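You operate a simulated robot arm through the tools that you are given. There is no shell and no other tool. Be economical: measure what you need, move in short steps, check, and stop when the job is done.

You are at the controls of a simulated two-armed robot. One attempt, no reset.

JOB
Jog the teal-banded block square, put it back and carry the long teal tray to the short table.
Fine: jog it, and no other, in the corner between the green stops with the yellow push plate; carry with both hands; the green-banded block stays in the tray; the rest stays.

The check looks at the end state, three seconds after you hand in, the way a careful person would. Anything else that was tipped, shoved, dropped, spilled or broken makes it a failure.

ROBOT AND FRAMES
Two 6-joint arms with two-finger grippers on one trunk, on a base that drives. Base frame: it is fixed to the floor where the robot stands at the start and does not move with it; the origin is under the middle of the robot, x ahead of it, y to its left, z up; the surface under the hand at the start is at about z = 0.72. Lengths are in m, angles in rad, forces in N, time in s.
The left shoulder is at the start at [0.07, 0.148, 1.316], the right one opposite. With the tool pointing down near the work surface each hand reaches from about 0.36 to 0.64 m from the robot's upright axis, wherever it stands, measured 20 degrees to its own side. Places, roughly: corner between the green stops [0.6, -0.3, 0.7]; green end stop [0.5, 0, 0.7]; green post plate [0.9, 0.6, 0.8]; grey lever of the delivery [0.3, 0.4, 0.5]; thumb nut of the end stop [0.3, 0.1, 0.7]; thumb nut of the post plate [0.9, 0.4, 0.7]; top of the short plywood table [0.6, -1.5, 0.7]. Payload 2.45 kg a hand.
The tool frame of a hand sits at the grasp point between the pads (the TCP): z along the fingers, y along the line on which they close. The tips reach 0.03 m beyond it. The gripper opens to 0.106 m. The gripper's body begins 0.079 m behind the TCP.
Orientation is that of the tool frame in the base frame, as a unit quaternion [x, y, z, w]. With the fingers straight down and closing along the base's y, the tool's x points along the base's -x, its y along +y and its z along -z.

CONTROLS
- The arms move only by the tool step_arm. It takes "left_deltas", "right_deltas" or both (then of equal length, played together; a hand with none holds still); each is a list of rows, each a list of 7 numbers: the closure in counts, from 0 (fully open) to 255 (shut), then the shift along the base's x, y, z in units of 500 mm (1.0 is 500 mm), then the turn, a rotation vector about the base's x, y, z in units of 60 degrees (1.0 is 60 degrees). In form: [[fingers, tx, ty, tz, ax, ay, az], ...]. A call has 1 to 10 rows; each row is the pose to reach, as a shift and turn from the pose commanded when the call began. A call with a number of a shift or a turn outside -1 to 1 is refused whole. Rows are played at 5 a second. More than 0.05 m and 0.15 rad between two rows, or a gripper value outside its range, and nothing of the call is played. A pose out of reach is approached as far as the arm can. The call stops where the force on the tool passes 80 N (or 10 N more than at its start, if that is more) or the arm is blocked; 0.2 s more then pass. Each finger travels about 0.072 m/s and halts on what it meets, pressing with about 39 N; the grip force reading is that of the motor and also rises with nothing between the fingers. The clock runs only during rows and for 0.2 s after the last one: add rows that repeat a pose to give the fingers time. The reply holds the time, the measured pose of the TCP, the force on the tool along the base axes, the opening and the grip force, in the units named above and with some noise, with the torque about the TCP (base axes, N m) and any sound that the robot's microphone picked up.
- Cameras (640 x 400 px; columns grow to the right, rows downward): "scene" is now at [0.1162, -0.0148, 1.5106]; the picture's right is [-0.24, -0.97, 0.00], its down [-0.83, 0.21, -0.52] and it looks along [0.51, -0.13, -0.85] (base axes); focal length 284 px, centre (320, 200). "left" rides on the left gripper at [0.076, 0.002, -0.106] in its tool frame; the picture's right is [-0.02, 1.00, 0.00], its down [-0.78, -0.02, -0.62] and it looks along [-0.62, -0.01, 0.78] (tool axes); focal length 247 px, centre (320, 200). "right" rides on the right gripper at [0.076, -0.002, -0.106] in its tool frame; the picture's right is [0.02, 1.00, 0.00], its down [-0.78, 0.02, -0.62] and it looks along [-0.62, 0.01, 0.78] (tool axes); focal length 247 px, centre (320, 200). There is no depth. A picture from a camera that has moved, and an enlarged one, comes with that camera's place and axes in the base frame and with its lens.
- camera(camera): a new picture of that camera. It takes no simulated time.
- lift_body(by): slides the trunk up (or, below 0, down) by that many m; the arms and the scene camera ride with it, the base frame stays. It gives what a move gives, with no picture.
- steer(legs): drives the robot by 1 to 6 legs, each [ahead, left, turn to the left] in m, m and rad, along the robot's own axes; the way and the turn of a leg run together, so that a leg with both is an arc; at most 1.5 m and 3.142 rad a leg. The arms and the cameras ride along, it lands a little off, and it stops where it bumps. It gives what a move gives.
- head_to(pan, tilt): turns the head with the scene camera to pan (to the left, within 1.501 rad either way) and tilt (down, from -0.506 to 1.204), counted from straight ahead of the robot. It gives what a move gives.
- enlarge(camera, box): a new picture of the part [left, top, right, bottom] of that camera's present view, enlarged. It takes no simulated time.
- job_done(): hands the job in; it is judged then, once.

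Work in short steps. Places have to be worked out from the pictures, the camera data and where the tool is seen: move nearer, look again, correct. Check each grasp and each placing, and mend what went wrong. You have 120 turns and 88 pictures in all, those below and enlarged ones among them. Open the grippers and draw the arms clear of the work before you hand the job in, unless the task says otherwise; then end with one line.

The tools are called after "Emit:" by a JSON object that holds its "op" and its "data". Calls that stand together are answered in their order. step_arm: Moves the arms, as the interface text tells. Its arguments: {"type":"object","properties":{"left_deltas":{"type":"array"},"right_deltas":{"type":"array"}},"required":[]} The other tools are called the same way: lift_body (by) slides the trunk up or down; steer (legs) drives the base; head_to (pan, tilt) turns the head that bears the scene camera; camera (camera) takes a picture; enlarge (camera, box) takes an enlarged picture of a part of a camera's view; job_done () hands the job in.

At the start:

```text
time: 0.0
left_tool_pos: [0.5951, 0.1002, 1.0208]
left_ee_rot: [-0.001, 1.0, 0.0, 0.001]
left_wrist_force: [0.1, -0.3, -0.2]
left_moment: [0.01, 0.02, 0.0]
left_finger_gap: 0.1059
left_grip_force: 0.1
right_tool_pos: [0.4629, -0.4118, 1.0905]
right_ee_rot: [0.0, 1.0, 0.0, 0.0]
right_wrist_force: [-0.2, -0.1, 0.0]
right_moment: [-0.01, 0.01, 0.02]
right_finger_gap: 0.1061
right_grip_force: 0.1
trunk travel left (down, up): [-0.789, 0.151]
robot x, y, heading: [-0.0005, -0.0013, 0.0]
head pan, tilt: [-0.244, 1.021]
```

scene: 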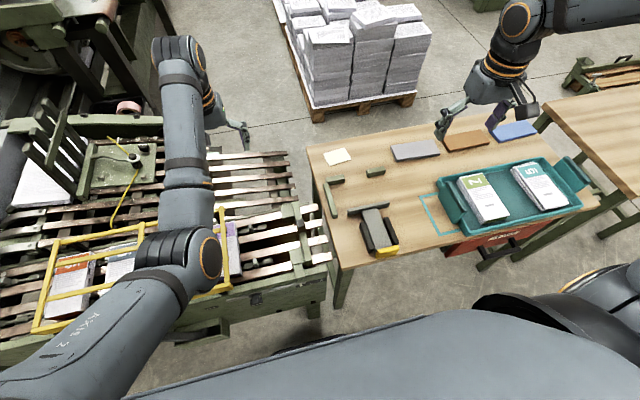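
right: 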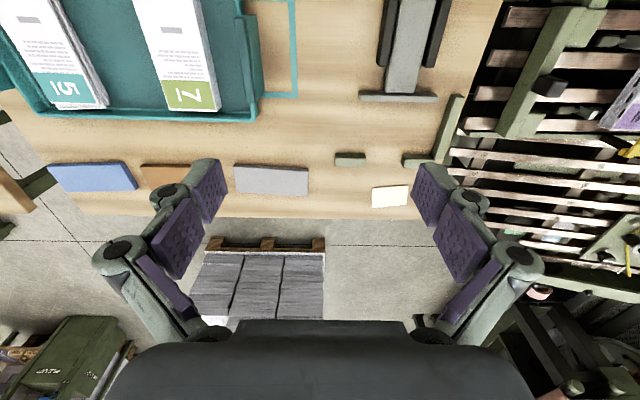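
left: 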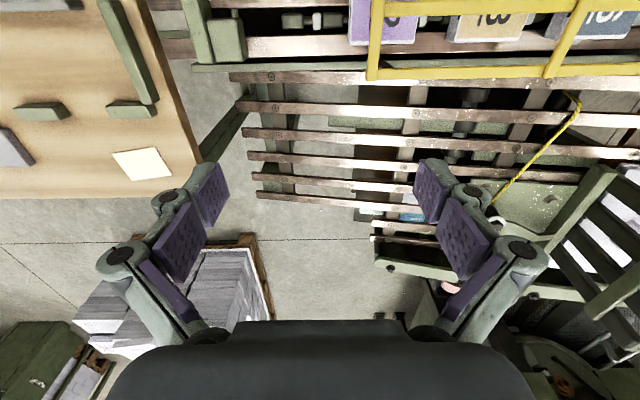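

The overview shows the tray with two blocks, the green stops, and the push plate. I'll enlarge the table part of the view and then turn the head toward it.

Emit:
{"op": "enlarge", "data": {"camera": "scene", "box": [300, 110, 620, 290]}}

Emit:
{"op": "enlarge", "data": {"camera": "right", "box": [0, 0, 480, 230]}}

```text
2.00 times, centred on (460, 200) of scene
camera zoom: at [0.1162, -0.0148, 1.5106], right [-0.24, -0.97, 0.0], down [-0.83, 0.21, -0.52], along [0.51, -0.13, -0.85], focal length 568 px, centre (40, 200)
```

zoom: 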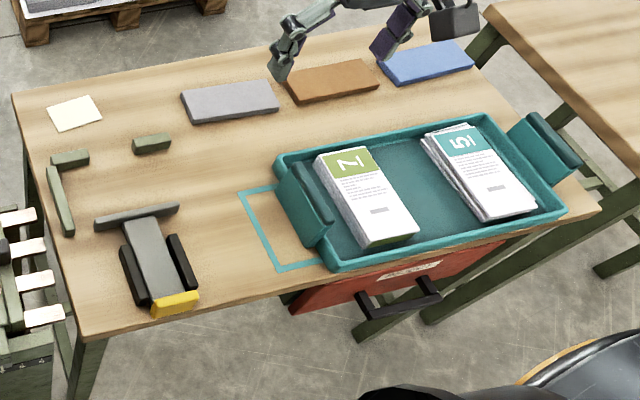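

```text
1.33 times, centred on (240, 115) of right
camera zoom: at [0.3854, -0.4152, 1.1974], right [-0.02, 1.0, 0.0], down [0.78, 0.02, 0.62], along [0.62, 0.01, -0.78], focal length 329 px, centre (427, 313)
```

zoom: 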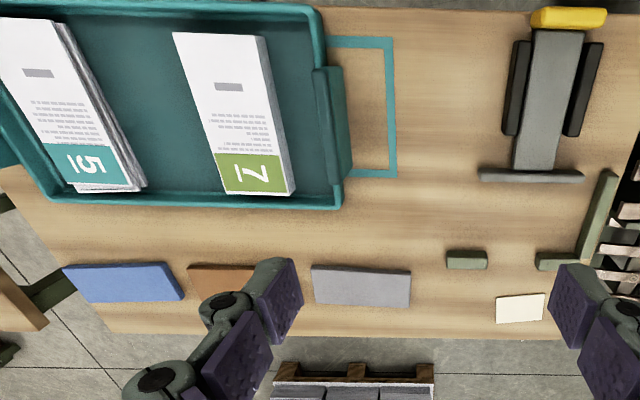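

Estimated: push plate near x 0.50, y −0.265, far stops near x 0.645, left stop at y −0.16. I turn the head to the right to see the short table.

Emit:
{"op": "head_to", "data": {"pan": -1.0, "tilt": 0.75}}

Emit:
{"op": "camera", "data": {"camera": "scene"}}

```text
time: 1.1
left_tool_pos: [0.5951, 0.1005, 1.0206]
left_ee_rot: [0.0, 1.0, 0.0, 0.001]
left_wrist_force: [-0.1, -0.3, -0.3]
left_moment: [0.01, -0.01, -0.03]
left_finger_gap: 0.1057
left_grip_force: 0.0
right_tool_pos: [0.4615, -0.4127, 1.0916]
right_ee_rot: [0.001, 1.0, 0.0, 0.0]
right_wrist_force: [-0.5, 0.4, -0.9]
right_moment: [0.01, 0.01, -0.01]
right_finger_gap: 0.106
right_grip_force: 0.1
trunk travel left (down, up): [-0.789, 0.151]
robot x, y, heading: [-0.0048, 0.0018, 0.001]
head pan, tilt: [-1.0, 0.75]
```

```text
82 pictures are left
camera scene: at [0.0948, -0.068, 1.5312], right [-0.84, -0.54, 0.0], down [-0.37, 0.57, -0.73], along [0.4, -0.61, -0.68], focal length 284 px, centre (320, 200)
```

scene: 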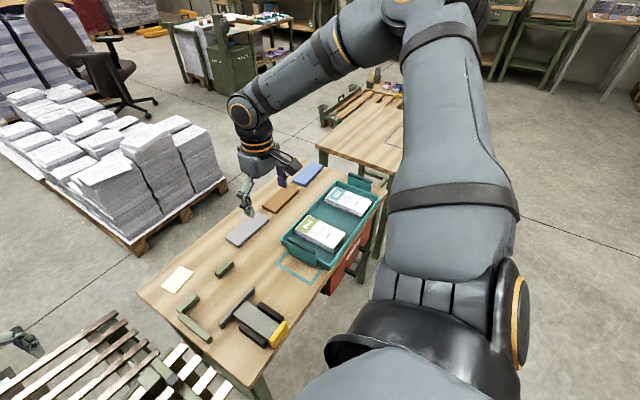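

Short table seems to have a marked outline. I drive sideways to stand in front of the tray, and tilt the head to look down at it.

Emit:
{"op": "steer", "data": {"legs": [[0, -0.55, 0]]}}

Emit:
{"op": "head_to", "data": {"pan": -0.7, "tilt": 0.8}}

Emit:
{"op": "camera", "data": {"camera": "scene"}}

Emit:
{"op": "camera", "data": {"camera": "right"}}

```text
time: 4.3
left_tool_pos: [0.595, -0.4476, 1.0214]
left_ee_rot: [-0.001, 1.0, 0.0, 0.0]
left_wrist_force: [0.0, 0.0, -0.3]
left_moment: [-0.01, -0.01, 0.0]
left_finger_gap: 0.106
left_grip_force: 0.0
right_tool_pos: [0.463, -0.9601, 1.0905]
right_ee_rot: [-0.001, 1.0, -0.001, 0.001]
right_wrist_force: [0.0, 0.0, 0.1]
right_moment: [-0.08, -0.01, 0.01]
right_finger_gap: 0.1059
right_grip_force: 0.0
trunk travel left (down, up): [-0.789, 0.151]
robot x, y, heading: [-0.0011, -0.5472, 0.005]
head pan, tilt: [-1.0, 0.75]
```

```text
time: 5.1
left_tool_pos: [0.595, -0.4482, 1.0217]
left_ee_rot: [-0.001, 1.0, 0.0, 0.0]
left_wrist_force: [0.2, 0.3, 0.5]
left_moment: [0.01, 0.05, -0.02]
left_finger_gap: 0.1058
left_grip_force: 0.0
right_tool_pos: [0.4633, -0.9599, 1.0914]
right_ee_rot: [-0.001, 1.0, 0.001, 0.0]
right_wrist_force: [0.5, 0.5, -0.2]
right_moment: [-0.01, -0.01, 0.0]
right_finger_gap: 0.106
right_grip_force: 0.1
trunk travel left (down, up): [-0.789, 0.151]
robot x, y, heading: [0.0005, -0.5502, 0.003]
head pan, tilt: [-0.7, 0.799]
```

```text
81 pictures are left
camera scene: at [0.1122, -0.599, 1.5273], right [-0.64, -0.77, 0.0], down [-0.55, 0.46, -0.7], along [0.53, -0.45, -0.72], focal length 284 px, centre (320, 200)
```

scene: 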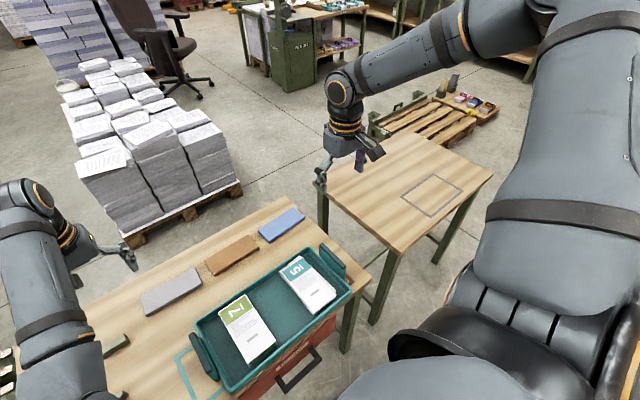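

```text
80 pictures are left
camera right: at [0.3866, -0.9632, 1.1972], right [-0.02, 1.0, 0.0], down [0.78, 0.02, 0.62], along [0.62, 0.01, -0.78], focal length 247 px, centre (320, 200)
```

right: 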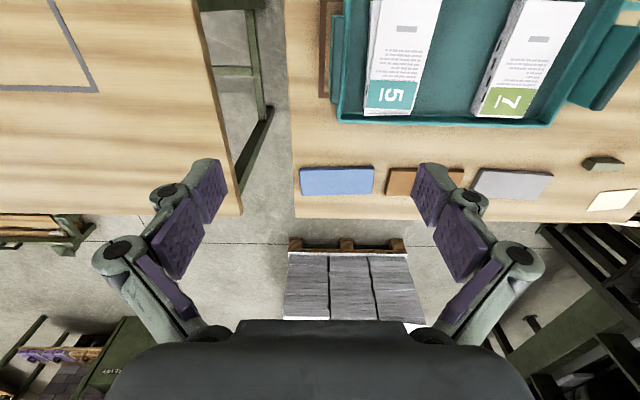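

The block lies in the tray roughly at (0.44, −0.80). I bring the right hand above it to look closely at its fan-out.

Emit:
{"op": "step_arm", "data": {"right_deltas": [[0, -0.013, 0.064, -0.04, 0, 0, 0], [0, -0.026, 0.128, -0.08, 0, 0, 0], [0, -0.039, 0.192, -0.12, 0, 0, 0], [0, -0.052, 0.256, -0.16, 0, 0, 0], [0, -0.066, 0.32, -0.2, 0, 0, 0]]}}

Emit:
{"op": "camera", "data": {"camera": "right"}}

Emit:
{"op": "enlarge", "data": {"camera": "scene", "box": [180, 220, 380, 400]}}

```text
time: 6.3
left_tool_pos: [0.5951, -0.4467, 1.0222]
left_ee_rot: [-0.001, 1.0, 0.0, 0.0]
left_wrist_force: [-0.3, 0.7, 0.2]
left_moment: [-0.05, 0.02, -0.01]
left_finger_gap: 0.1058
left_grip_force: 0.0
right_tool_pos: [0.4023, -0.8476, 1.0011]
right_ee_rot: [-0.001, 1.0, 0.001, 0.002]
right_wrist_force: [-0.4, -0.5, -0.5]
right_moment: [-0.02, 0.0, 0.02]
right_finger_gap: 0.106
right_grip_force: 0.0
right hand out of reach, approached as far as the arm can: row 3, 4, 5
trunk travel left (down, up): [-0.789, 0.151]
robot x, y, heading: [-0.0003, -0.5476, -0.001]
head pan, tilt: [-0.7, 0.799]
```

```text
79 pictures are left
camera right: at [0.3257, -0.8512, 1.1092], right [-0.02, 1.0, 0.0], down [0.78, 0.02, 0.62], along [0.62, 0.02, -0.78], focal length 247 px, centre (320, 200)
```

right: 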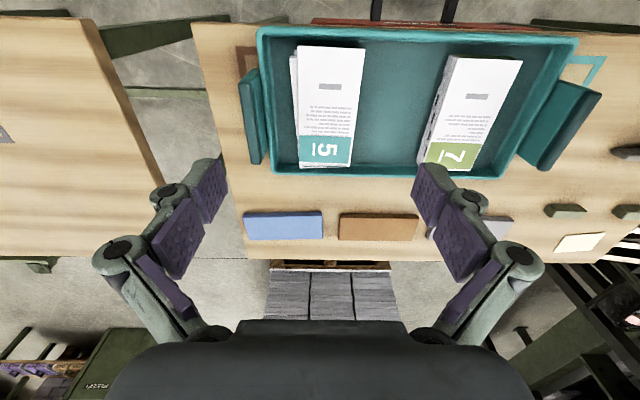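

```text
2.22 times, centred on (280, 310) of scene
camera zoom: at [0.1124, -0.5978, 1.5273], right [-0.64, -0.77, 0.0], down [-0.55, 0.46, -0.7], along [0.53, -0.45, -0.72], focal length 631 px, centre (409, -44)
```

zoom: 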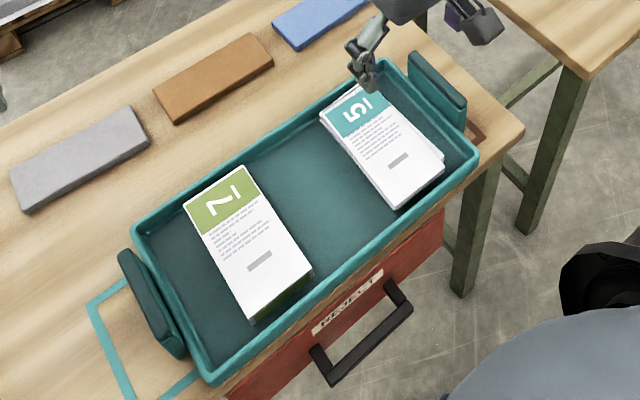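

The inner reach limits at this height, so I raise the trunk to gain reach geometry and then place the hand over the block.

Emit:
{"op": "lift_body", "data": {"by": 0.14}}

Emit:
{"op": "step_arm", "data": {"right_deltas": [[0, 0, 0, -0.08, 0, 0, 0], [0, 0, 0.01, -0.16, 0, 0, 0], [0, 0, 0.02, -0.24, 0, 0, 0], [0, 0.02, 0.02, -0.32, 0, 0, 0], [0, 0.04, 0.02, -0.36, 0, 0, 0]]}}

Emit:
{"op": "camera", "data": {"camera": "right"}}

```text
time: 7.9
left_tool_pos: [0.5969, -0.447, 1.1617]
left_ee_rot: [-0.001, 1.0, 0.0, 0.0]
left_wrist_force: [-0.4, 0.4, 0.2]
left_moment: [0.04, 0.03, 0.0]
left_finger_gap: 0.106
left_grip_force: 0.1
right_tool_pos: [0.4027, -0.8485, 1.1431]
right_ee_rot: [0.0, 1.0, 0.001, 0.001]
right_wrist_force: [-0.1, 0.4, -0.6]
right_moment: [0.0, -0.01, -0.04]
right_finger_gap: 0.1059
right_grip_force: 0.0
trunk travel left (down, up): [-0.929, 0.011]
robot x, y, heading: [0.0013, -0.5494, -0.002]
head pan, tilt: [-0.7, 0.799]
```

```text
time: 9.1
left_tool_pos: [0.5947, -0.4481, 1.1621]
left_ee_rot: [-0.001, 1.0, 0.0, 0.0]
left_wrist_force: [0.2, 0.3, -1.4]
left_moment: [0.02, 0.03, 0.02]
left_finger_gap: 0.106
left_grip_force: 0.0
right_tool_pos: [0.382, -0.8888, 0.9976]
right_ee_rot: [-0.002, 1.0, 0.002, 0.001]
right_wrist_force: [-0.4, 1.3, -0.7]
right_moment: [-0.01, 0.02, 0.0]
right_finger_gap: 0.106
right_grip_force: 0.0
right hand out of reach, approached as far as the arm can: row 1, 2, 3, 4, 5
trunk travel left (down, up): [-0.929, 0.011]
robot x, y, heading: [0.0002, -0.5503, 0.003]
head pan, tilt: [-0.7, 0.799]
```

```text
77 pictures are left
camera right: at [0.3054, -0.891, 1.1034], right [-0.02, 1.0, 0.0], down [0.78, 0.02, 0.62], along [0.62, 0.02, -0.78], focal length 247 px, centre (320, 200)
```

right: 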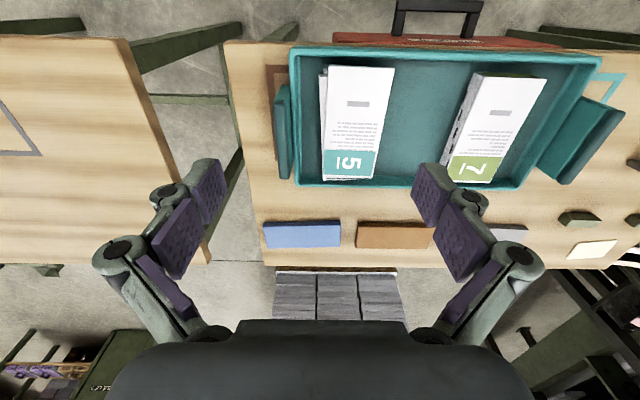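

The commanded pose is still (0.45, −0.79, 0.95); the arm needs to be lower/farther from its shoulder. I command (0.45, −0.84, 0.90) and see.

Emit:
{"op": "step_arm", "data": {"right_deltas": [[0, 0, -0.1, -0.1, 0, 0, 0], [0, 0, -0.1, -0.1, 0, 0, 0], [0, 0, -0.1, -0.1, 0, 0, 0]]}}

```text
refused: row 1 steps farther than a row can; nothing moved
```

Emit:
{"op": "step_arm", "data": {"right_deltas": [[0, 0, -0.06, -0.06, 0, 0, 0], [0, 0, -0.1, -0.1, 0, 0, 0], [0, 0, -0.1, -0.1, 0, 0, 0]]}}

```text
time: 9.9
left_tool_pos: [0.5956, -0.4453, 1.1605]
left_ee_rot: [-0.001, 1.0, 0.0, 0.0]
left_wrist_force: [-0.9, 0.6, -0.4]
left_moment: [-0.02, 0.0, 0.02]
left_finger_gap: 0.106
left_grip_force: 0.0
right_tool_pos: [0.3698, -0.945, 0.9875]
right_ee_rot: [-0.001, 1.0, 0.001, 0.0]
right_wrist_force: [0.7, 0.6, -0.8]
right_moment: [-0.02, 0.0, -0.01]
right_finger_gap: 0.106
right_grip_force: 0.1
right hand out of reach, approached as far as the arm can: row 1, 2, 3
trunk travel left (down, up): [-0.929, 0.011]
robot x, y, heading: [0.0005, -0.5498, -0.0]
head pan, tilt: [-0.7, 0.799]
```

The arm seems limited close to its shoulder. I'll back the base off a bit and shift right so the block is at a comfortable 0.54 m radius, and return the trunk to its start height.

Emit:
{"op": "steer", "data": {"legs": [[-0.07, -0.09, 0]]}}

Emit:
{"op": "step_arm", "data": {"right_deltas": [[0, 0.08, 0.0, 0.04, 0, 0, 0], [0, 0.16, 0.04, 0.08, 0, 0, 0], [0, 0.2, 0.12, 0.1, 0, 0, 0]]}}

Emit:
{"op": "lift_body", "data": {"by": -0.14}}

```text
time: 11.1
left_tool_pos: [0.5271, -0.5329, 1.1601]
left_ee_rot: [-0.002, 1.0, -0.001, -0.001]
left_wrist_force: [-0.2, 0.1, 0.1]
left_moment: [-0.01, 0.0, -0.01]
left_finger_gap: 0.1062
left_grip_force: 0.1
right_tool_pos: [0.3012, -1.0331, 0.9877]
right_ee_rot: [-0.002, 1.0, 0.0, 0.0]
right_wrist_force: [0.0, 0.3, -0.7]
right_moment: [-0.02, 0.01, 0.01]
right_finger_gap: 0.1058
right_grip_force: 0.0
trunk travel left (down, up): [-0.929, 0.011]
robot x, y, heading: [-0.0712, -0.637, 0.004]
head pan, tilt: [-0.7, 0.799]
```

```text
time: 11.9
left_tool_pos: [0.5222, -0.5366, 1.1636]
left_ee_rot: [-0.002, 1.0, 0.001, 0.001]
left_wrist_force: [-1.5, 0.5, 0.2]
left_moment: [0.03, -0.05, -0.02]
left_finger_gap: 0.106
left_grip_force: 0.0
right_tool_pos: [0.3728, -1.0015, 1.0502]
right_ee_rot: [-0.002, 1.0, 0.002, 0.003]
right_wrist_force: [-0.3, 0.4, 0.0]
right_moment: [0.02, -0.06, 0.0]
right_finger_gap: 0.1062
right_grip_force: 0.0
right hand out of reach, approached as far as the arm can: row 3
trunk travel left (down, up): [-0.929, 0.011]
robot x, y, heading: [-0.072, -0.6414, 0.002]
head pan, tilt: [-0.7, 0.799]
```

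```text
time: 13.6
left_tool_pos: [0.5249, -0.535, 1.022]
left_ee_rot: [-0.003, 1.0, 0.0, 0.0]
left_wrist_force: [0.5, 0.1, 0.3]
left_moment: [-0.01, -0.02, -0.04]
left_finger_gap: 0.1058
left_grip_force: 0.0
right_tool_pos: [0.3746, -1.0014, 0.9099]
right_ee_rot: [-0.002, 1.0, 0.002, 0.001]
right_wrist_force: [-0.7, -0.2, -0.1]
right_moment: [-0.01, 0.03, 0.0]
right_finger_gap: 0.1059
right_grip_force: 0.0
trunk travel left (down, up): [-0.789, 0.151]
robot x, y, heading: [-0.0676, -0.6384, 0.003]
head pan, tilt: [-0.7, 0.799]
```

Now test moving the right hand in at this trunk height, in small rows, to learn the true limit.

Emit:
{"op": "step_arm", "data": {"right_deltas": [[0, 0.04, 0.08, 0.0, 0, 0, 0], [0, 0.08, 0.16, 0.0, 0, 0, 0], [0, 0.12, 0.24, 0.0, 0, 0, 0], [0, 0.14, 0.32, 0, 0, 0, 0]]}}

Emit:
{"op": "camera", "data": {"camera": "right"}}

```text
time: 14.6
left_tool_pos: [0.5234, -0.5349, 1.0222]
left_ee_rot: [-0.003, 1.0, -0.001, 0.001]
left_wrist_force: [0.2, -0.4, -0.9]
left_moment: [-0.01, -0.04, 0.02]
left_finger_gap: 0.106
left_grip_force: 0.0
right_tool_pos: [0.3562, -0.9703, 0.9393]
right_ee_rot: [-0.002, 1.0, 0.001, 0.001]
right_wrist_force: [-0.6, 0.0, -0.4]
right_moment: [0.01, 0.01, 0.01]
right_finger_gap: 0.106
right_grip_force: 0.0
right hand out of reach, approached as far as the arm can: row 1, 2, 3, 4
trunk travel left (down, up): [-0.789, 0.151]
robot x, y, heading: [-0.0673, -0.6421, 0.004]
head pan, tilt: [-0.7, 0.799]
```

```text
76 pictures are left
camera right: at [0.2786, -0.9746, 1.0461], right [-0.02, 1.0, 0.0], down [0.78, 0.02, 0.62], along [0.62, 0.02, -0.78], focal length 247 px, centre (320, 200)
```

right: 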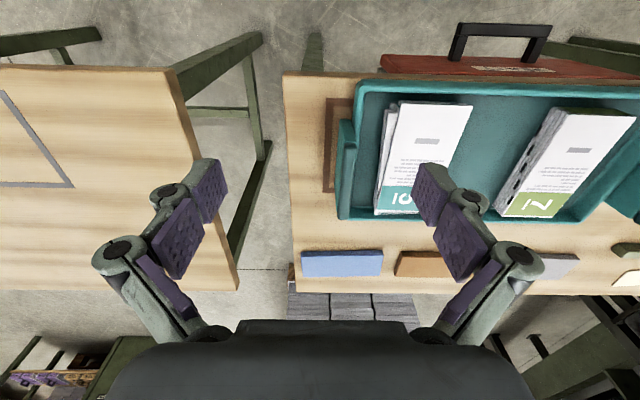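

The behaviour is odd; I send a tiny move straight forward (+x) only and a downward one to see which direction is blocked.

Emit:
{"op": "step_arm", "data": {"right_deltas": [[0, 0.08, 0.0, 0.0, 0, 0, 0], [0, 0.16, 0.0, 0.0, 0, 0, 0], [0, 0.16, 0, 0.0, 0, 0, 0]]}}

Emit:
{"op": "head_to", "data": {"pan": -0.9, "tilt": 0.3}}

Emit:
{"op": "camera", "data": {"camera": "scene"}}

```text
time: 15.4
left_tool_pos: [0.5249, -0.5351, 1.023]
left_ee_rot: [-0.003, 1.0, 0.001, 0.0]
left_wrist_force: [-0.3, 0.2, -0.3]
left_moment: [0.02, -0.02, 0.02]
left_finger_gap: 0.1062
left_grip_force: 0.0
right_tool_pos: [0.3994, -1.0058, 0.9567]
right_ee_rot: [-0.001, 1.0, 0.002, 0.001]
right_wrist_force: [-1.0, -0.7, -0.6]
right_moment: [-0.02, -0.01, 0.01]
right_finger_gap: 0.1062
right_grip_force: 0.1
right hand out of reach, approached as far as the arm can: row 1, 2, 3
trunk travel left (down, up): [-0.789, 0.151]
robot x, y, heading: [-0.0728, -0.6394, 0.005]
head pan, tilt: [-0.7, 0.799]
```

```text
time: 16.3
left_tool_pos: [0.5253, -0.5357, 1.0226]
left_ee_rot: [-0.002, 1.0, 0.0, 0.0]
left_wrist_force: [0.5, 0.2, -0.1]
left_moment: [0.01, -0.02, -0.02]
left_finger_gap: 0.1059
left_grip_force: 0.1
right_tool_pos: [0.401, -1.0043, 0.955]
right_ee_rot: [-0.002, 1.0, 0.002, 0.002]
right_wrist_force: [-0.5, -0.1, -0.6]
right_moment: [-0.02, -0.01, 0.02]
right_finger_gap: 0.1059
right_grip_force: 0.1
trunk travel left (down, up): [-0.789, 0.151]
robot x, y, heading: [-0.0657, -0.645, 0.007]
head pan, tilt: [-0.901, 0.3]
```

```text
75 pictures are left
camera scene: at [0.0385, -0.7091, 1.5715], right [-0.78, -0.62, 0.0], down [-0.19, 0.23, -0.95], along [0.6, -0.75, -0.3], focal length 284 px, centre (320, 200)
```

scene: 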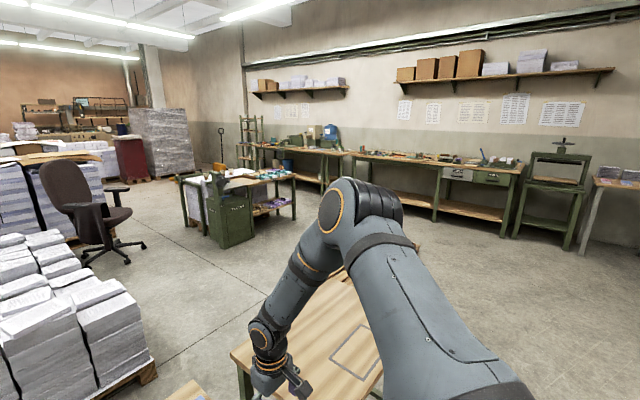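

The limit looks like a joint limit in this folded posture (worse when lower). I'll go back up and out, extend forward like the left arm's start pose, then come inward.

Emit:
{"op": "step_arm", "data": {"right_deltas": [[0, 0, -0.04, 0.08, 0, 0, 0], [0, 0.04, -0.08, 0.16, 0, 0, 0], [0, 0.12, -0.08, 0.18, 0, 0, 0], [0, 0.2, -0.04, 0.18, 0, 0, 0], [0, 0.28, 0, 0.18, 0, 0, 0], [0, 0.28, 0.08, 0.16, 0, 0, 0], [0, 0.28, 0.16, 0.14, 0, 0, 0], [0, 0.28, 0.24, 0.12, 0, 0, 0], [0, 0.26, 0.32, 0.1, 0, 0, 0]]}}

```text
time: 18.3
left_tool_pos: [0.5246, -0.5355, 1.0208]
left_ee_rot: [-0.003, 1.0, 0.0, 0.001]
left_wrist_force: [0.6, -0.2, 0.4]
left_moment: [-0.02, 0.0, -0.01]
left_finger_gap: 0.106
left_grip_force: 0.1
right_tool_pos: [0.3992, -0.9832, 1.0322]
right_ee_rot: [-0.002, 1.0, 0.003, 0.003]
right_wrist_force: [-0.6, 0.0, -0.1]
right_moment: [0.0, -0.04, 0.02]
right_finger_gap: 0.106
right_grip_force: 0.0
right hand out of reach, approached as far as the arm can: row 3, 4, 5, 6, 7, 8, 9
trunk travel left (down, up): [-0.789, 0.151]
robot x, y, heading: [-0.0714, -0.6372, 0.003]
head pan, tilt: [-0.901, 0.3]
```

Forward is blocked too, while higher z allowed more. The right arm is elbow-out; I try going higher, then inward and forward.

Emit:
{"op": "step_arm", "data": {"right_deltas": [[0, -0.02, 0, 0.08, 0, 0, 0], [0, -0.04, 0, 0.16, 0, 0, 0], [0, -0.04, 0, 0.24, 0, 0, 0], [0, -0.04, 0.08, 0.28, 0, 0, 0], [0, -0.04, 0.16, 0.28, 0, 0, 0], [0, -0.02, 0.24, 0.28, 0, 0, 0], [0, 0.04, 0.28, 0.28, 0, 0, 0], [0, 0.12, 0.28, 0.28, 0, 0, 0], [0, 0.2, 0.28, 0.28, 0, 0, 0]]}}

Emit:
{"op": "camera", "data": {"camera": "scene"}}

```text
time: 20.3
left_tool_pos: [0.5266, -0.5359, 1.0191]
left_ee_rot: [-0.002, 1.0, 0.0, -0.001]
left_wrist_force: [1.0, -0.1, 0.1]
left_moment: [0.0, 0.02, -0.01]
left_finger_gap: 0.1062
left_grip_force: 0.1
right_tool_pos: [0.3907, -0.9738, 1.1559]
right_ee_rot: [-0.001, 1.0, 0.004, 0.002]
right_wrist_force: [0.7, 0.2, -0.2]
right_moment: [0.04, 0.03, -0.03]
right_finger_gap: 0.1058
right_grip_force: 0.1
right hand out of reach, approached as far as the arm can: row 4, 5, 6, 7, 8, 9
trunk travel left (down, up): [-0.789, 0.151]
robot x, y, heading: [-0.0745, -0.6354, 0.006]
head pan, tilt: [-0.901, 0.3]
```

```text
74 pictures are left
camera scene: at [0.0417, -0.7105, 1.5713], right [-0.78, -0.62, 0.0], down [-0.19, 0.23, -0.95], along [0.6, -0.75, -0.3], focal length 284 px, centre (320, 200)
```

scene: 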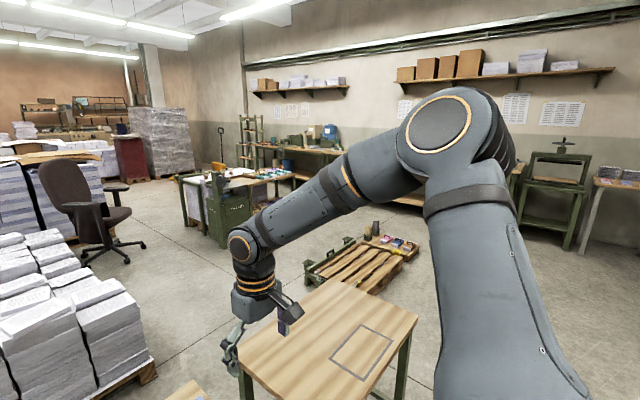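

Perhaps the last wrist joint limits; I test with a yaw of the tool (+0.44 rad) together with a small inward move.

Emit:
{"op": "step_arm", "data": {"right_deltas": [[0, 0, 0, 0, 0, 0, 0.14], [0, 0, 0, 0, 0, 0, 0.28], [0, 0, 0, 0, 0, 0, 0.42], [0, 0, 0.08, 0, 0, 0, 0.42], [0, 0, 0.16, 0, 0, 0, 0.42], [0, 0, 0.24, 0, 0, 0, 0.42]]}}

```text
time: 21.7
left_tool_pos: [0.5254, -0.5361, 1.0223]
left_ee_rot: [-0.003, 1.0, 0.001, 0.0]
left_wrist_force: [0.5, -0.6, 0.2]
left_moment: [-0.02, -0.03, 0.01]
left_finger_gap: 0.1058
left_grip_force: 0.1
right_tool_pos: [0.3388, -0.9355, 1.1633]
right_ee_rot: [-0.22, 0.975, 0.003, 0.002]
right_wrist_force: [-0.4, 0.0, -0.2]
right_moment: [0.02, 0.03, 0.03]
right_finger_gap: 0.106
right_grip_force: 0.1
right hand out of reach, approached as far as the arm can: row 4, 5, 6
trunk travel left (down, up): [-0.789, 0.151]
robot x, y, heading: [-0.0718, -0.6401, 0.005]
head pan, tilt: [-0.901, 0.3]
```

Yaw isn't the limit. The boundary might be a clearance kept between the two arms: I move the left hand outward while trying the right one inward.

Emit:
{"op": "step_arm", "data": {"left_deltas": [[0, 0, 0.08, 0, 0, 0, 0], [0, 0, 0.16, 0, 0, 0, 0], [0, 0, 0.24, 0, 0, 0, 0], [0, 0, 0.32, 0, 0, 0, 0], [0, 0, 0.4, 0, 0, 0, 0], [0, 0, 0.4, 0, 0, 0, 0], [0, 0, 0.4, 0, 0, 0, 0], [0, 0, 0.4, 0, 0, 0, 0]], "right_deltas": [[0, 0, 0, 0, 0, 0, -0.14], [0, 0, 0, 0, 0, 0, -0.28], [0, 0, 0, 0, 0, 0, -0.42], [0, 0.08, 0, 0, 0, 0, -0.42], [0, 0.16, 0, 0, 0, 0, -0.42], [0, 0.24, 0.0, 0, 0, 0, -0.42], [0, 0.24, 0.08, 0, 0, 0, -0.42], [0, 0.24, 0.16, 0, 0, 0, -0.42]]}}

Emit:
{"op": "head_to", "data": {"pan": 0.0, "tilt": 0.9}}

Emit:
{"op": "camera", "data": {"camera": "scene"}}

```text
time: 23.5
left_tool_pos: [0.5277, -0.3344, 1.0213]
left_ee_rot: [-0.002, 1.0, 0.0, 0.0]
left_wrist_force: [0.5, -0.2, -0.2]
left_moment: [-0.03, 0.02, 0.01]
left_finger_gap: 0.1059
left_grip_force: 0.1
left hand out of reach, approached as far as the arm can: row 1, 2, 3, 4, 5, 6
right_tool_pos: [0.3869, -0.9719, 1.1562]
right_ee_rot: [-0.001, 1.0, 0.002, 0.002]
right_wrist_force: [-1.2, -0.2, -1.0]
right_moment: [0.01, 0.0, 0.04]
right_finger_gap: 0.1057
right_grip_force: 0.1
right hand out of reach, approached as far as the arm can: row 4, 5, 6, 7, 8
trunk travel left (down, up): [-0.789, 0.151]
robot x, y, heading: [-0.0698, -0.6384, -0.0]
head pan, tilt: [-0.901, 0.3]
```

```text
time: 24.7
left_tool_pos: [0.5282, -0.3351, 1.021]
left_ee_rot: [-0.002, 1.0, -0.001, 0.0]
left_wrist_force: [-0.4, 0.3, 0.4]
left_moment: [0.04, 0.01, -0.01]
left_finger_gap: 0.106
left_grip_force: 0.0
right_tool_pos: [0.3872, -0.9717, 1.1551]
right_ee_rot: [-0.003, 1.0, 0.003, 0.002]
right_wrist_force: [0.3, 0.6, -0.2]
right_moment: [-0.02, -0.01, -0.03]
right_finger_gap: 0.1061
right_grip_force: 0.0
trunk travel left (down, up): [-0.789, 0.151]
robot x, y, heading: [-0.067, -0.6354, 0.004]
head pan, tilt: [0.0, 0.901]
```

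```text
73 pictures are left
camera scene: at [0.0556, -0.6358, 1.5194], right [0.0, -1.0, 0.0], down [-0.78, 0.0, -0.62], along [0.62, 0.0, -0.78], focal length 284 px, centre (320, 200)
```

scene: 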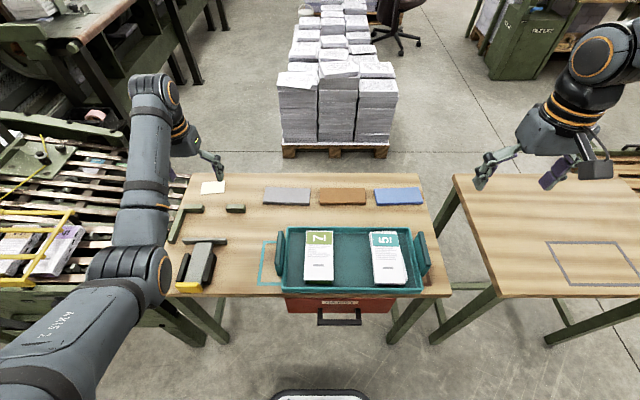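

The left arm first reported "out of reach" and then got there while holding the same row, so the solver may just need repeated rows. I try it with the right: target (0.46, −0.86, 1.0), held.

Emit:
{"op": "step_arm", "data": {"right_deltas": [[0, 0.04, 0.06, -0.06, 0, 0, 0], [0, 0.08, 0.12, -0.12, 0, 0, 0], [0, 0.12, 0.18, -0.18, 0, 0, 0], [0, 0.14, 0.22, -0.25, 0, 0, 0], [0, 0.14, 0.22, -0.3, 0, 0, 0], [0, 0.14, 0.22, -0.3, 0, 0, 0], [0, 0.14, 0.22, -0.3, 0, 0, 0], [0, 0.14, 0.22, -0.3, 0, 0, 0], [0, 0.14, 0.22, -0.3, 0, 0, 0], [0, 0.14, 0.22, -0.3, 0, 0, 0]]}}

```text
time: 26.9
left_tool_pos: [0.5266, -0.3369, 1.0207]
left_ee_rot: [-0.003, 1.0, -0.001, 0.0]
left_wrist_force: [1.1, 0.9, 0.2]
left_moment: [-0.01, 0.03, 0.0]
left_finger_gap: 0.1057
left_grip_force: 0.0
right_tool_pos: [0.3733, -0.9617, 1.0245]
right_ee_rot: [-0.002, 1.0, 0.003, 0.002]
right_wrist_force: [0.2, -0.1, -1.0]
right_moment: [0.02, -0.01, 0.06]
right_finger_gap: 0.1061
right_grip_force: 0.1
right hand out of reach, approached as far as the arm can: row 1, 2, 3, 4, 5, 6, 7, 8, 9, 10
trunk travel left (down, up): [-0.789, 0.151]
robot x, y, heading: [-0.0698, -0.6387, 0.002]
head pan, tilt: [0.0, 0.901]
```

The right arm stays trapped by a plane-like joint limit, but the left arm is freer. I'll do the block work with the left hand: drive so the block is 0.5 m ahead, 20° left.

Emit:
{"op": "steer", "data": {"legs": [[0.04, -0.36, 0]]}}

Emit:
{"op": "step_arm", "data": {"left_deltas": [[0, -0.04, -0.06, 0, 0, 0, 0], [0, -0.08, -0.12, -0.02, 0, 0, 0], [0, -0.12, -0.18, -0.06, 0, 0, 0], [0, -0.16, -0.24, -0.1, 0, 0, 0], [0, -0.2, -0.27, -0.14, 0, 0, 0], [0, -0.2, -0.27, -0.14, 0, 0, 0], [0, -0.2, -0.27, -0.14, 0, 0, 0]]}}

Emit:
{"op": "camera", "data": {"camera": "left"}}

```text
time: 29.3
left_tool_pos: [0.5684, -0.6965, 1.0204]
left_ee_rot: [-0.004, 1.0, -0.001, 0.001]
left_wrist_force: [0.4, -0.2, -0.1]
left_moment: [0.01, -0.01, -0.02]
left_finger_gap: 0.1059
left_grip_force: 0.1
right_tool_pos: [0.4141, -1.3219, 1.0258]
right_ee_rot: [-0.004, 1.0, 0.002, 0.002]
right_wrist_force: [0.3, -0.7, -0.2]
right_moment: [-0.03, -0.05, 0.0]
right_finger_gap: 0.1062
right_grip_force: 0.1
trunk travel left (down, up): [-0.789, 0.151]
robot x, y, heading: [-0.0273, -1.0016, 0.009]
head pan, tilt: [0.0, 0.901]
```

```text
time: 30.9
left_tool_pos: [0.4705, -0.8334, 0.9451]
left_ee_rot: [-0.004, 1.0, 0.0, 0.001]
left_wrist_force: [-0.9, -0.8, -0.1]
left_moment: [0.0, 0.0, 0.02]
left_finger_gap: 0.106
left_grip_force: 0.1
left hand out of reach, approached as far as the arm can: row 1, 2, 3, 4, 5, 6, 7
right_tool_pos: [0.4142, -1.323, 1.0246]
right_ee_rot: [-0.004, 1.0, 0.003, 0.002]
right_wrist_force: [0.6, -0.2, -0.5]
right_moment: [0.01, 0.02, 0.0]
right_finger_gap: 0.1064
right_grip_force: 0.0
trunk travel left (down, up): [-0.789, 0.151]
robot x, y, heading: [-0.0255, -0.9978, 0.002]
head pan, tilt: [0.0, 0.901]
```

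```text
72 pictures are left
camera left: at [0.3942, -0.8336, 1.0497], right [0.01, 1.0, 0.0], down [0.78, -0.01, 0.62], along [0.62, -0.01, -0.78], focal length 247 px, centre (320, 200)
```

left: 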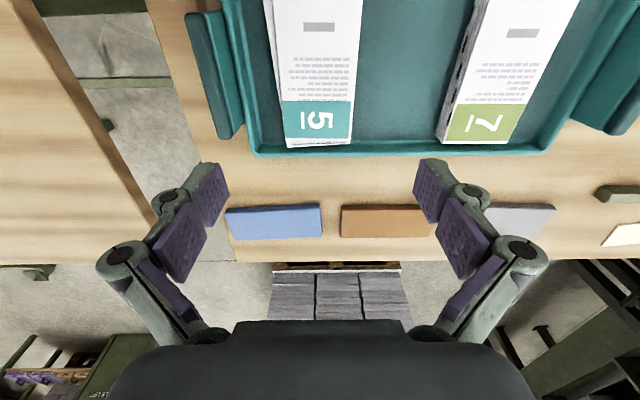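

The left hand is at (0.470, −0.833, 0.945), above the block. I enlarge the block to see the fan-out and its height.

Emit:
{"op": "enlarge", "data": {"camera": "left", "box": [220, 0, 420, 170]}}

Emit:
{"op": "head_to", "data": {"pan": 0.5, "tilt": 0.95}}

Emit:
{"op": "camera", "data": {"camera": "scene"}}

```text
2.35 times, centred on (320, 85) of left
camera zoom: at [0.3942, -0.8336, 1.0497], right [0.01, 1.0, 0.0], down [0.78, -0.01, 0.62], along [0.62, -0.01, -0.78], focal length 581 px, centre (320, 471)
```

zoom: 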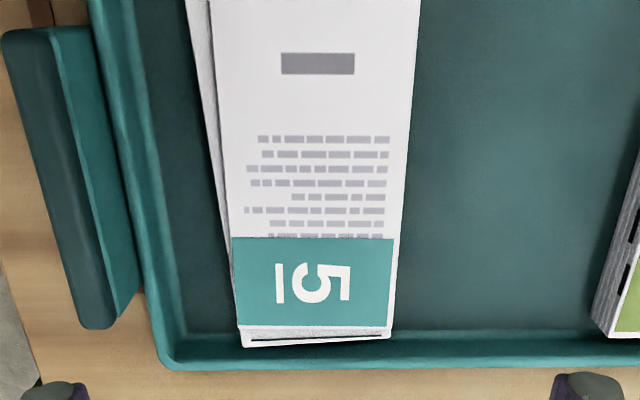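

```text
time: 31.8
left_tool_pos: [0.4712, -0.8335, 0.944]
left_ee_rot: [-0.004, 1.0, 0.001, 0.001]
left_wrist_force: [0.7, 0.4, 0.1]
left_moment: [0.0, 0.0, -0.03]
left_finger_gap: 0.106
left_grip_force: 0.1
right_tool_pos: [0.4156, -1.3227, 1.025]
right_ee_rot: [-0.003, 1.0, 0.003, 0.001]
right_wrist_force: [0.7, 0.5, -0.9]
right_moment: [0.01, 0.01, -0.02]
right_finger_gap: 0.106
right_grip_force: 0.2
trunk travel left (down, up): [-0.789, 0.151]
robot x, y, heading: [-0.0272, -0.9996, 0.01]
head pan, tilt: [0.499, 0.949]
```

```text
70 pictures are left
camera scene: at [0.0856, -0.9633, 1.5157], right [0.48, -0.88, 0.0], down [-0.71, -0.39, -0.58], along [0.51, 0.28, -0.81], focal length 284 px, centre (320, 200)
```

scene: 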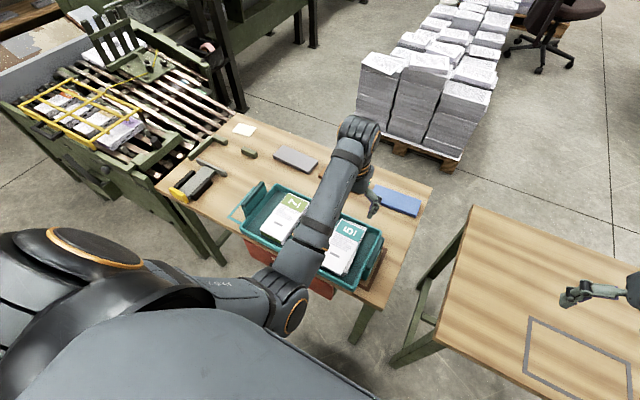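

Block extents: x 0.365–0.52, y −0.886…−0.797, handle bar up to z≈0.81 at y≈−0.924, so clearance is tight. I centre at (0.443, −0.838) and descend to z≈0.82, then look.

Emit:
{"op": "step_arm", "data": {"left_deltas": [[0, -0.05, -0.01, -0.04, 0, 0, 0], [0, -0.052, -0.01, -0.12, 0, 0, 0], [0, -0.052, -0.01, -0.2, 0, 0, 0], [0, -0.052, -0.01, -0.25, 0, 0, 0], [0, -0.052, -0.01, -0.25, 0, 0, 0]]}}

Emit:
{"op": "camera", "data": {"camera": "left"}}

```text
time: 33.0
left_tool_pos: [0.4444, -0.8387, 0.8175]
left_ee_rot: [-0.003, 1.0, 0.0, 0.0]
left_wrist_force: [-0.6, -0.8, 0.3]
left_moment: [0.03, 0.0, -0.02]
left_finger_gap: 0.1059
left_grip_force: 0.0
right_tool_pos: [0.4136, -1.3234, 1.0257]
right_ee_rot: [-0.003, 1.0, 0.003, 0.002]
right_wrist_force: [0.7, 0.2, -0.4]
right_moment: [-0.01, 0.02, -0.01]
right_finger_gap: 0.1058
right_grip_force: 0.0
trunk travel left (down, up): [-0.789, 0.151]
robot x, y, heading: [-0.0267, -1.0025, 0.004]
head pan, tilt: [0.499, 0.949]
```

```text
69 pictures are left
camera left: at [0.3672, -0.8392, 0.9226], right [0.01, 1.0, 0.0], down [0.78, -0.01, 0.62], along [0.62, -0.01, -0.78], focal length 247 px, centre (320, 200)
```

left: 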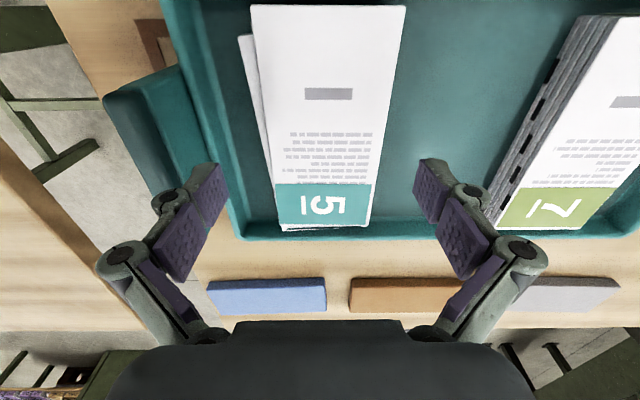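

Clearances match the estimate. I descend to z≈0.77 and watch for contact.

Emit:
{"op": "step_arm", "data": {"left_deltas": [[0, 0, 0.002, -0.04, 0, 0, 0], [0, 0, 0.002, -0.08, 0, 0, 0], [0, 0, 0.002, -0.094, 0, 0, 0]]}}

Emit:
{"op": "camera", "data": {"camera": "left"}}

```text
time: 33.8
left_tool_pos: [0.4441, -0.8381, 0.771]
left_ee_rot: [-0.004, 1.0, 0.0, 0.0]
left_wrist_force: [0.0, -0.4, 0.2]
left_moment: [-0.01, 0.01, 0.0]
left_finger_gap: 0.1059
left_grip_force: 0.1
right_tool_pos: [0.4143, -1.3231, 1.0252]
right_ee_rot: [-0.004, 1.0, 0.001, 0.002]
right_wrist_force: [-0.1, 0.0, 0.0]
right_moment: [0.01, -0.01, -0.03]
right_finger_gap: 0.1058
right_grip_force: 0.0
trunk travel left (down, up): [-0.789, 0.151]
robot x, y, heading: [-0.0278, -1.0013, 0.011]
head pan, tilt: [0.499, 0.949]
```

```text
68 pictures are left
camera left: at [0.3673, -0.8372, 0.877], right [0.01, 1.0, 0.0], down [0.78, -0.01, 0.62], along [0.62, -0.01, -0.78], focal length 247 px, centre (320, 200)
```

left: 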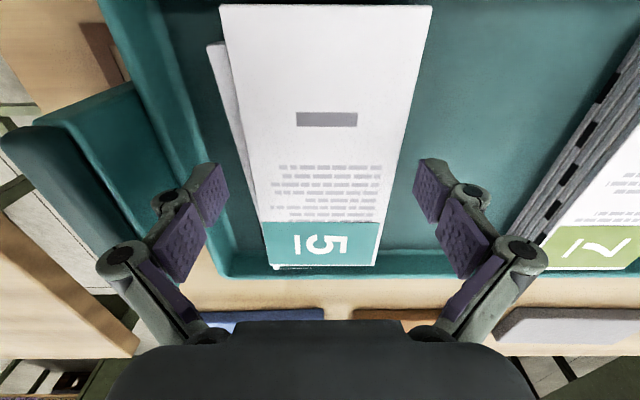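

No contact yet; the stack consists of several slabs, so the tips must reach the lowest. I lower in small increments looking for floor contact.

Emit:
{"op": "step_arm", "data": {"left_deltas": [[0, 0, 0, -0.01, 0, 0, 0], [0, 0, 0, -0.014, 0, 0, 0], [0, 0, 0, -0.014, 0, 0, 0]]}}

Emit:
{"op": "enlarge", "data": {"camera": "left", "box": [150, 0, 640, 300]}}

```text
time: 34.6
left_tool_pos: [0.446, -0.8368, 0.7646]
left_ee_rot: [-0.003, 1.0, 0.0, 0.0]
left_wrist_force: [0.2, 0.9, 0.4]
left_moment: [0.01, 0.03, 0.02]
left_finger_gap: 0.1062
left_grip_force: 0.1
right_tool_pos: [0.4137, -1.3228, 1.0254]
right_ee_rot: [-0.003, 1.0, 0.002, 0.002]
right_wrist_force: [-0.2, 0.7, 0.6]
right_moment: [0.01, 0.02, -0.01]
right_finger_gap: 0.106
right_grip_force: 0.1
trunk travel left (down, up): [-0.789, 0.151]
robot x, y, heading: [-0.0273, -1.0033, 0.003]
head pan, tilt: [0.499, 0.949]
```

```text
1.31 times, centred on (395, 150) of left
camera zoom: at [0.3685, -0.8372, 0.8698], right [0.01, 1.0, 0.0], down [0.78, -0.01, 0.62], along [0.62, -0.01, -0.78], focal length 323 px, centre (222, 265)
```

zoom: 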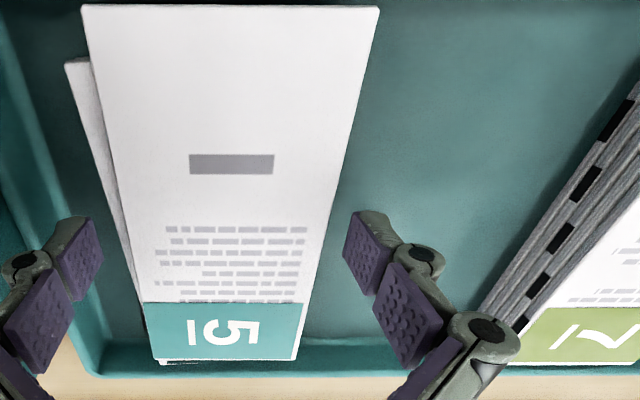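

Still free; lower another 8 mm.

Emit:
{"op": "step_arm", "data": {"left_deltas": [[0, 0, 0, -0.008, 0, 0, 0], [0, 0, 0, -0.016, 0, 0, 0], [0, 0, 0, -0.016, 0, 0, 0]]}}

```text
time: 35.4
left_tool_pos: [0.4456, -0.838, 0.7573]
left_ee_rot: [-0.003, 1.0, 0.0, 0.0]
left_wrist_force: [0.0, -0.6, 0.7]
left_moment: [-0.03, 0.04, 0.0]
left_finger_gap: 0.1062
left_grip_force: 0.0
right_tool_pos: [0.4147, -1.3233, 1.0256]
right_ee_rot: [-0.003, 1.0, 0.002, 0.002]
right_wrist_force: [-0.6, -0.4, -0.2]
right_moment: [0.0, -0.03, -0.02]
right_finger_gap: 0.1058
right_grip_force: 0.1
trunk travel left (down, up): [-0.789, 0.151]
robot x, y, heading: [-0.0277, -1.0028, 0.006]
head pan, tilt: [0.499, 0.949]
```

Emit:
{"op": "step_arm", "data": {"left_deltas": [[0, 0, 0, -0.006, 0, 0, 0], [0, 0, 0, -0.006, 0, 0, 0]]}}

```text
time: 36.0
left_tool_pos: [0.4453, -0.8382, 0.7527]
left_ee_rot: [-0.003, 1.0, 0.001, 0.0]
left_wrist_force: [-0.3, 0.4, 0.1]
left_moment: [-0.02, -0.01, -0.01]
left_finger_gap: 0.1059
left_grip_force: 0.0
right_tool_pos: [0.4147, -1.3236, 1.0266]
right_ee_rot: [-0.003, 1.0, 0.003, 0.002]
right_wrist_force: [1.0, -0.7, 0.1]
right_moment: [0.0, -0.01, 0.02]
right_finger_gap: 0.1062
right_grip_force: 0.1
trunk travel left (down, up): [-0.789, 0.151]
robot x, y, heading: [-0.0289, -1.0013, 0.007]
head pan, tilt: [0.499, 0.949]
```

No floor yet (tips 0.723). I keep lowering in 3 mm rows.

Emit:
{"op": "step_arm", "data": {"left_deltas": [[0, 0, 0, -0.006, 0, 0, 0], [0, 0, 0, -0.012, 0, 0, 0], [0, 0, 0, -0.012, 0, 0, 0]]}}

Emit:
{"op": "camera", "data": {"camera": "left"}}

```text
time: 36.8
left_tool_pos: [0.4456, -0.8382, 0.7472]
left_ee_rot: [-0.003, 1.0, 0.0, 0.0]
left_wrist_force: [0.2, 0.7, -0.6]
left_moment: [0.01, 0.01, 0.0]
left_finger_gap: 0.1061
left_grip_force: 0.1
right_tool_pos: [0.4134, -1.3228, 1.0251]
right_ee_rot: [-0.004, 1.0, 0.003, 0.003]
right_wrist_force: [-0.1, -0.2, 0.2]
right_moment: [0.02, -0.02, 0.0]
right_finger_gap: 0.1057
right_grip_force: 0.1
trunk travel left (down, up): [-0.789, 0.151]
robot x, y, heading: [-0.0269, -1.0006, 0.002]
head pan, tilt: [0.499, 0.949]
```

```text
66 pictures are left
camera left: at [0.3688, -0.8374, 0.8531], right [0.01, 1.0, 0.0], down [0.78, -0.01, 0.62], along [0.62, -0.01, -0.78], focal length 247 px, centre (320, 200)
```

left: 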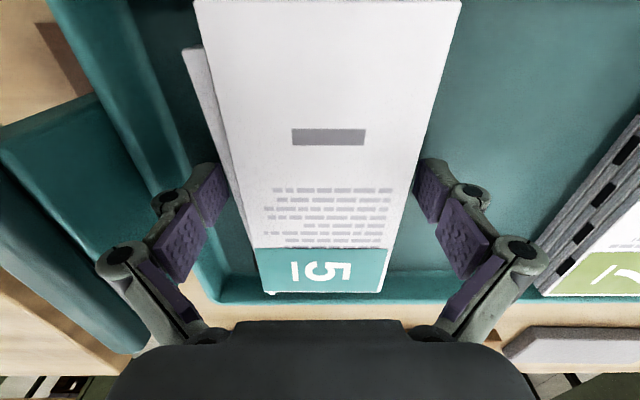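

Triangulating the top corner gives block top z≈0.748 (table ≈0.70), so the fingers still have ~1 cm to go. I shift 3 mm to −y and +8 mm in x, then lower 8 mm.

Emit:
{"op": "step_arm", "data": {"left_deltas": [[0, 0.01, -0.006, 0, 0, 0, 0], [0, 0.016, -0.006, 0, 0, 0, 0], [0, 0.016, -0.006, -0.008, 0, 0, 0], [0, 0.016, -0.006, -0.016, 0, 0, 0], [0, 0.016, -0.006, -0.016, 0, 0, 0]]}}

Emit:
{"op": "enlarge", "data": {"camera": "left", "box": [140, 120, 280, 220]}}

```text
time: 38.0
left_tool_pos: [0.4532, -0.8414, 0.7399]
left_ee_rot: [-0.004, 1.0, 0.0, 0.0]
left_wrist_force: [0.8, -0.7, 0.8]
left_moment: [-0.02, -0.01, -0.01]
left_finger_gap: 0.1059
left_grip_force: 0.1
right_tool_pos: [0.415, -1.3232, 1.0257]
right_ee_rot: [-0.003, 1.0, 0.003, 0.002]
right_wrist_force: [0.5, 0.5, 0.4]
right_moment: [0.0, -0.01, 0.0]
right_finger_gap: 0.1058
right_grip_force: 0.1
trunk travel left (down, up): [-0.789, 0.151]
robot x, y, heading: [-0.0311, -1.0, 0.004]
head pan, tilt: [0.499, 0.949]
```

```text
4.00 times, centred on (210, 170) of left
camera zoom: at [0.3762, -0.8412, 0.8449], right [0.01, 1.0, 0.0], down [0.78, -0.01, 0.62], along [0.62, -0.01, -0.78], focal length 988 px, centre (760, 320)
```

zoom: 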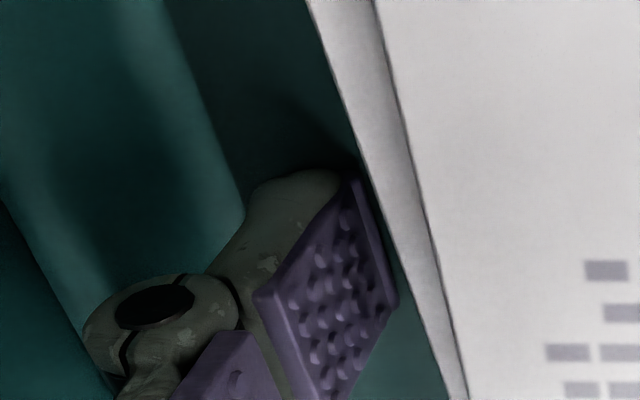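

Fingers straddle the stack. I lower 5 mm more in small rows looking for floor contact.

Emit:
{"op": "step_arm", "data": {"left_deltas": [[0, 0, 0, -0.004, 0, 0, 0], [0, 0, 0, -0.008, 0, 0, 0], [0, 0, 0, -0.008, 0, 0, 0]]}}

```text
time: 38.8
left_tool_pos: [0.4526, -0.8414, 0.7379]
left_ee_rot: [-0.004, 1.0, 0.001, 0.002]
left_wrist_force: [1.3, 0.8, 12.5]
left_moment: [-0.08, 0.06, -0.04]
left_finger_gap: 0.1063
left_grip_force: 0.4
right_tool_pos: [0.4123, -1.3235, 1.0257]
right_ee_rot: [-0.003, 1.0, 0.003, 0.003]
right_wrist_force: [0.7, 0.0, 0.0]
right_moment: [0.01, 0.01, -0.02]
right_finger_gap: 0.106
right_grip_force: 0.1
trunk travel left (down, up): [-0.789, 0.151]
robot x, y, heading: [-0.0294, -1.0031, 0.003]
head pan, tilt: [0.499, 0.949]
```

Tray floor found at tip z≈0.708. I raise 3 mm and close the fingers on the stack.

Emit:
{"op": "step_arm", "data": {"left_deltas": [[0, 0, 0, 0.007, 0, 0, 0], [40, 0, 0, 0.007, 0, 0, 0], [80, 0, 0, 0.007, 0, 0, 0], [255, 0, 0, 0.007, 0, 0, 0], [255, 0, 0, 0.007, 0, 0, 0], [255, 0, 0, 0.007, 0, 0, 0]]}}

Emit:
{"op": "camera", "data": {"camera": "left"}}

```text
time: 40.2
left_tool_pos: [0.4529, -0.8434, 0.7477]
left_ee_rot: [-0.003, 1.0, 0.0, 0.01]
left_wrist_force: [-1.3, -5.3, 66.0]
left_moment: [-0.86, 0.95, 0.04]
left_finger_gap: 0.0849
left_grip_force: 38.4
right_tool_pos: [0.4074, -1.3254, 1.0281]
right_ee_rot: [-0.003, 1.0, 0.003, 0.005]
right_wrist_force: [-0.5, -1.0, 0.0]
right_moment: [0.02, 0.03, -0.03]
right_finger_gap: 0.1059
right_grip_force: 0.1
trunk travel left (down, up): [-0.789, 0.151]
robot x, y, heading: [-0.0253, -0.9971, 0.006]
head pan, tilt: [0.499, 0.949]
```

```text
64 pictures are left
camera left: at [0.3746, -0.8427, 0.8513], right [0.01, 1.0, 0.0], down [0.77, -0.01, 0.64], along [0.64, -0.01, -0.77], focal length 247 px, centre (320, 200)
```

left: 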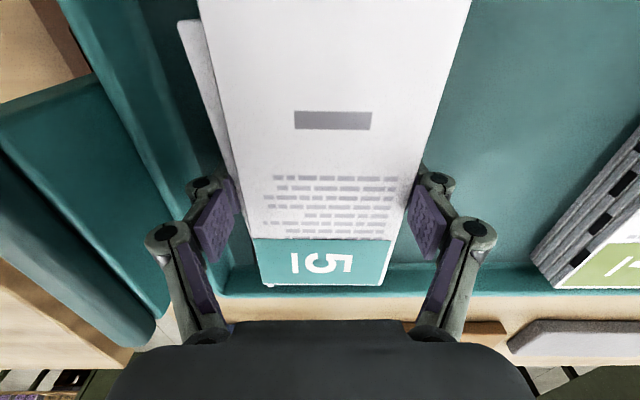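

The closing tips arc downward and press on the tray floor (66 N). I relieve it by raising the command 8 mm with the grip held.

Emit:
{"op": "step_arm", "data": {"left_deltas": [[255, 0, 0, 0.008, 0, 0, 0], [255, 0, 0, 0.014, 0, 0, 0], [255, 0, 0, 0.014, 0, 0, 0]]}}

```text
time: 41.0
left_tool_pos: [0.4534, -0.843, 0.7484]
left_ee_rot: [-0.003, 1.0, 0.002, 0.003]
left_wrist_force: [8.2, -8.7, 24.9]
left_moment: [-0.87, -0.81, 0.03]
left_finger_gap: 0.0843
left_grip_force: 38.9
right_tool_pos: [0.4126, -1.326, 1.026]
right_ee_rot: [-0.003, 1.0, 0.003, 0.003]
right_wrist_force: [0.2, 0.6, -0.3]
right_moment: [0.01, 0.06, -0.01]
right_finger_gap: 0.1062
right_grip_force: 0.0
trunk travel left (down, up): [-0.789, 0.151]
robot x, y, heading: [-0.028, -1.0021, 0.006]
head pan, tilt: [0.499, 0.949]
```

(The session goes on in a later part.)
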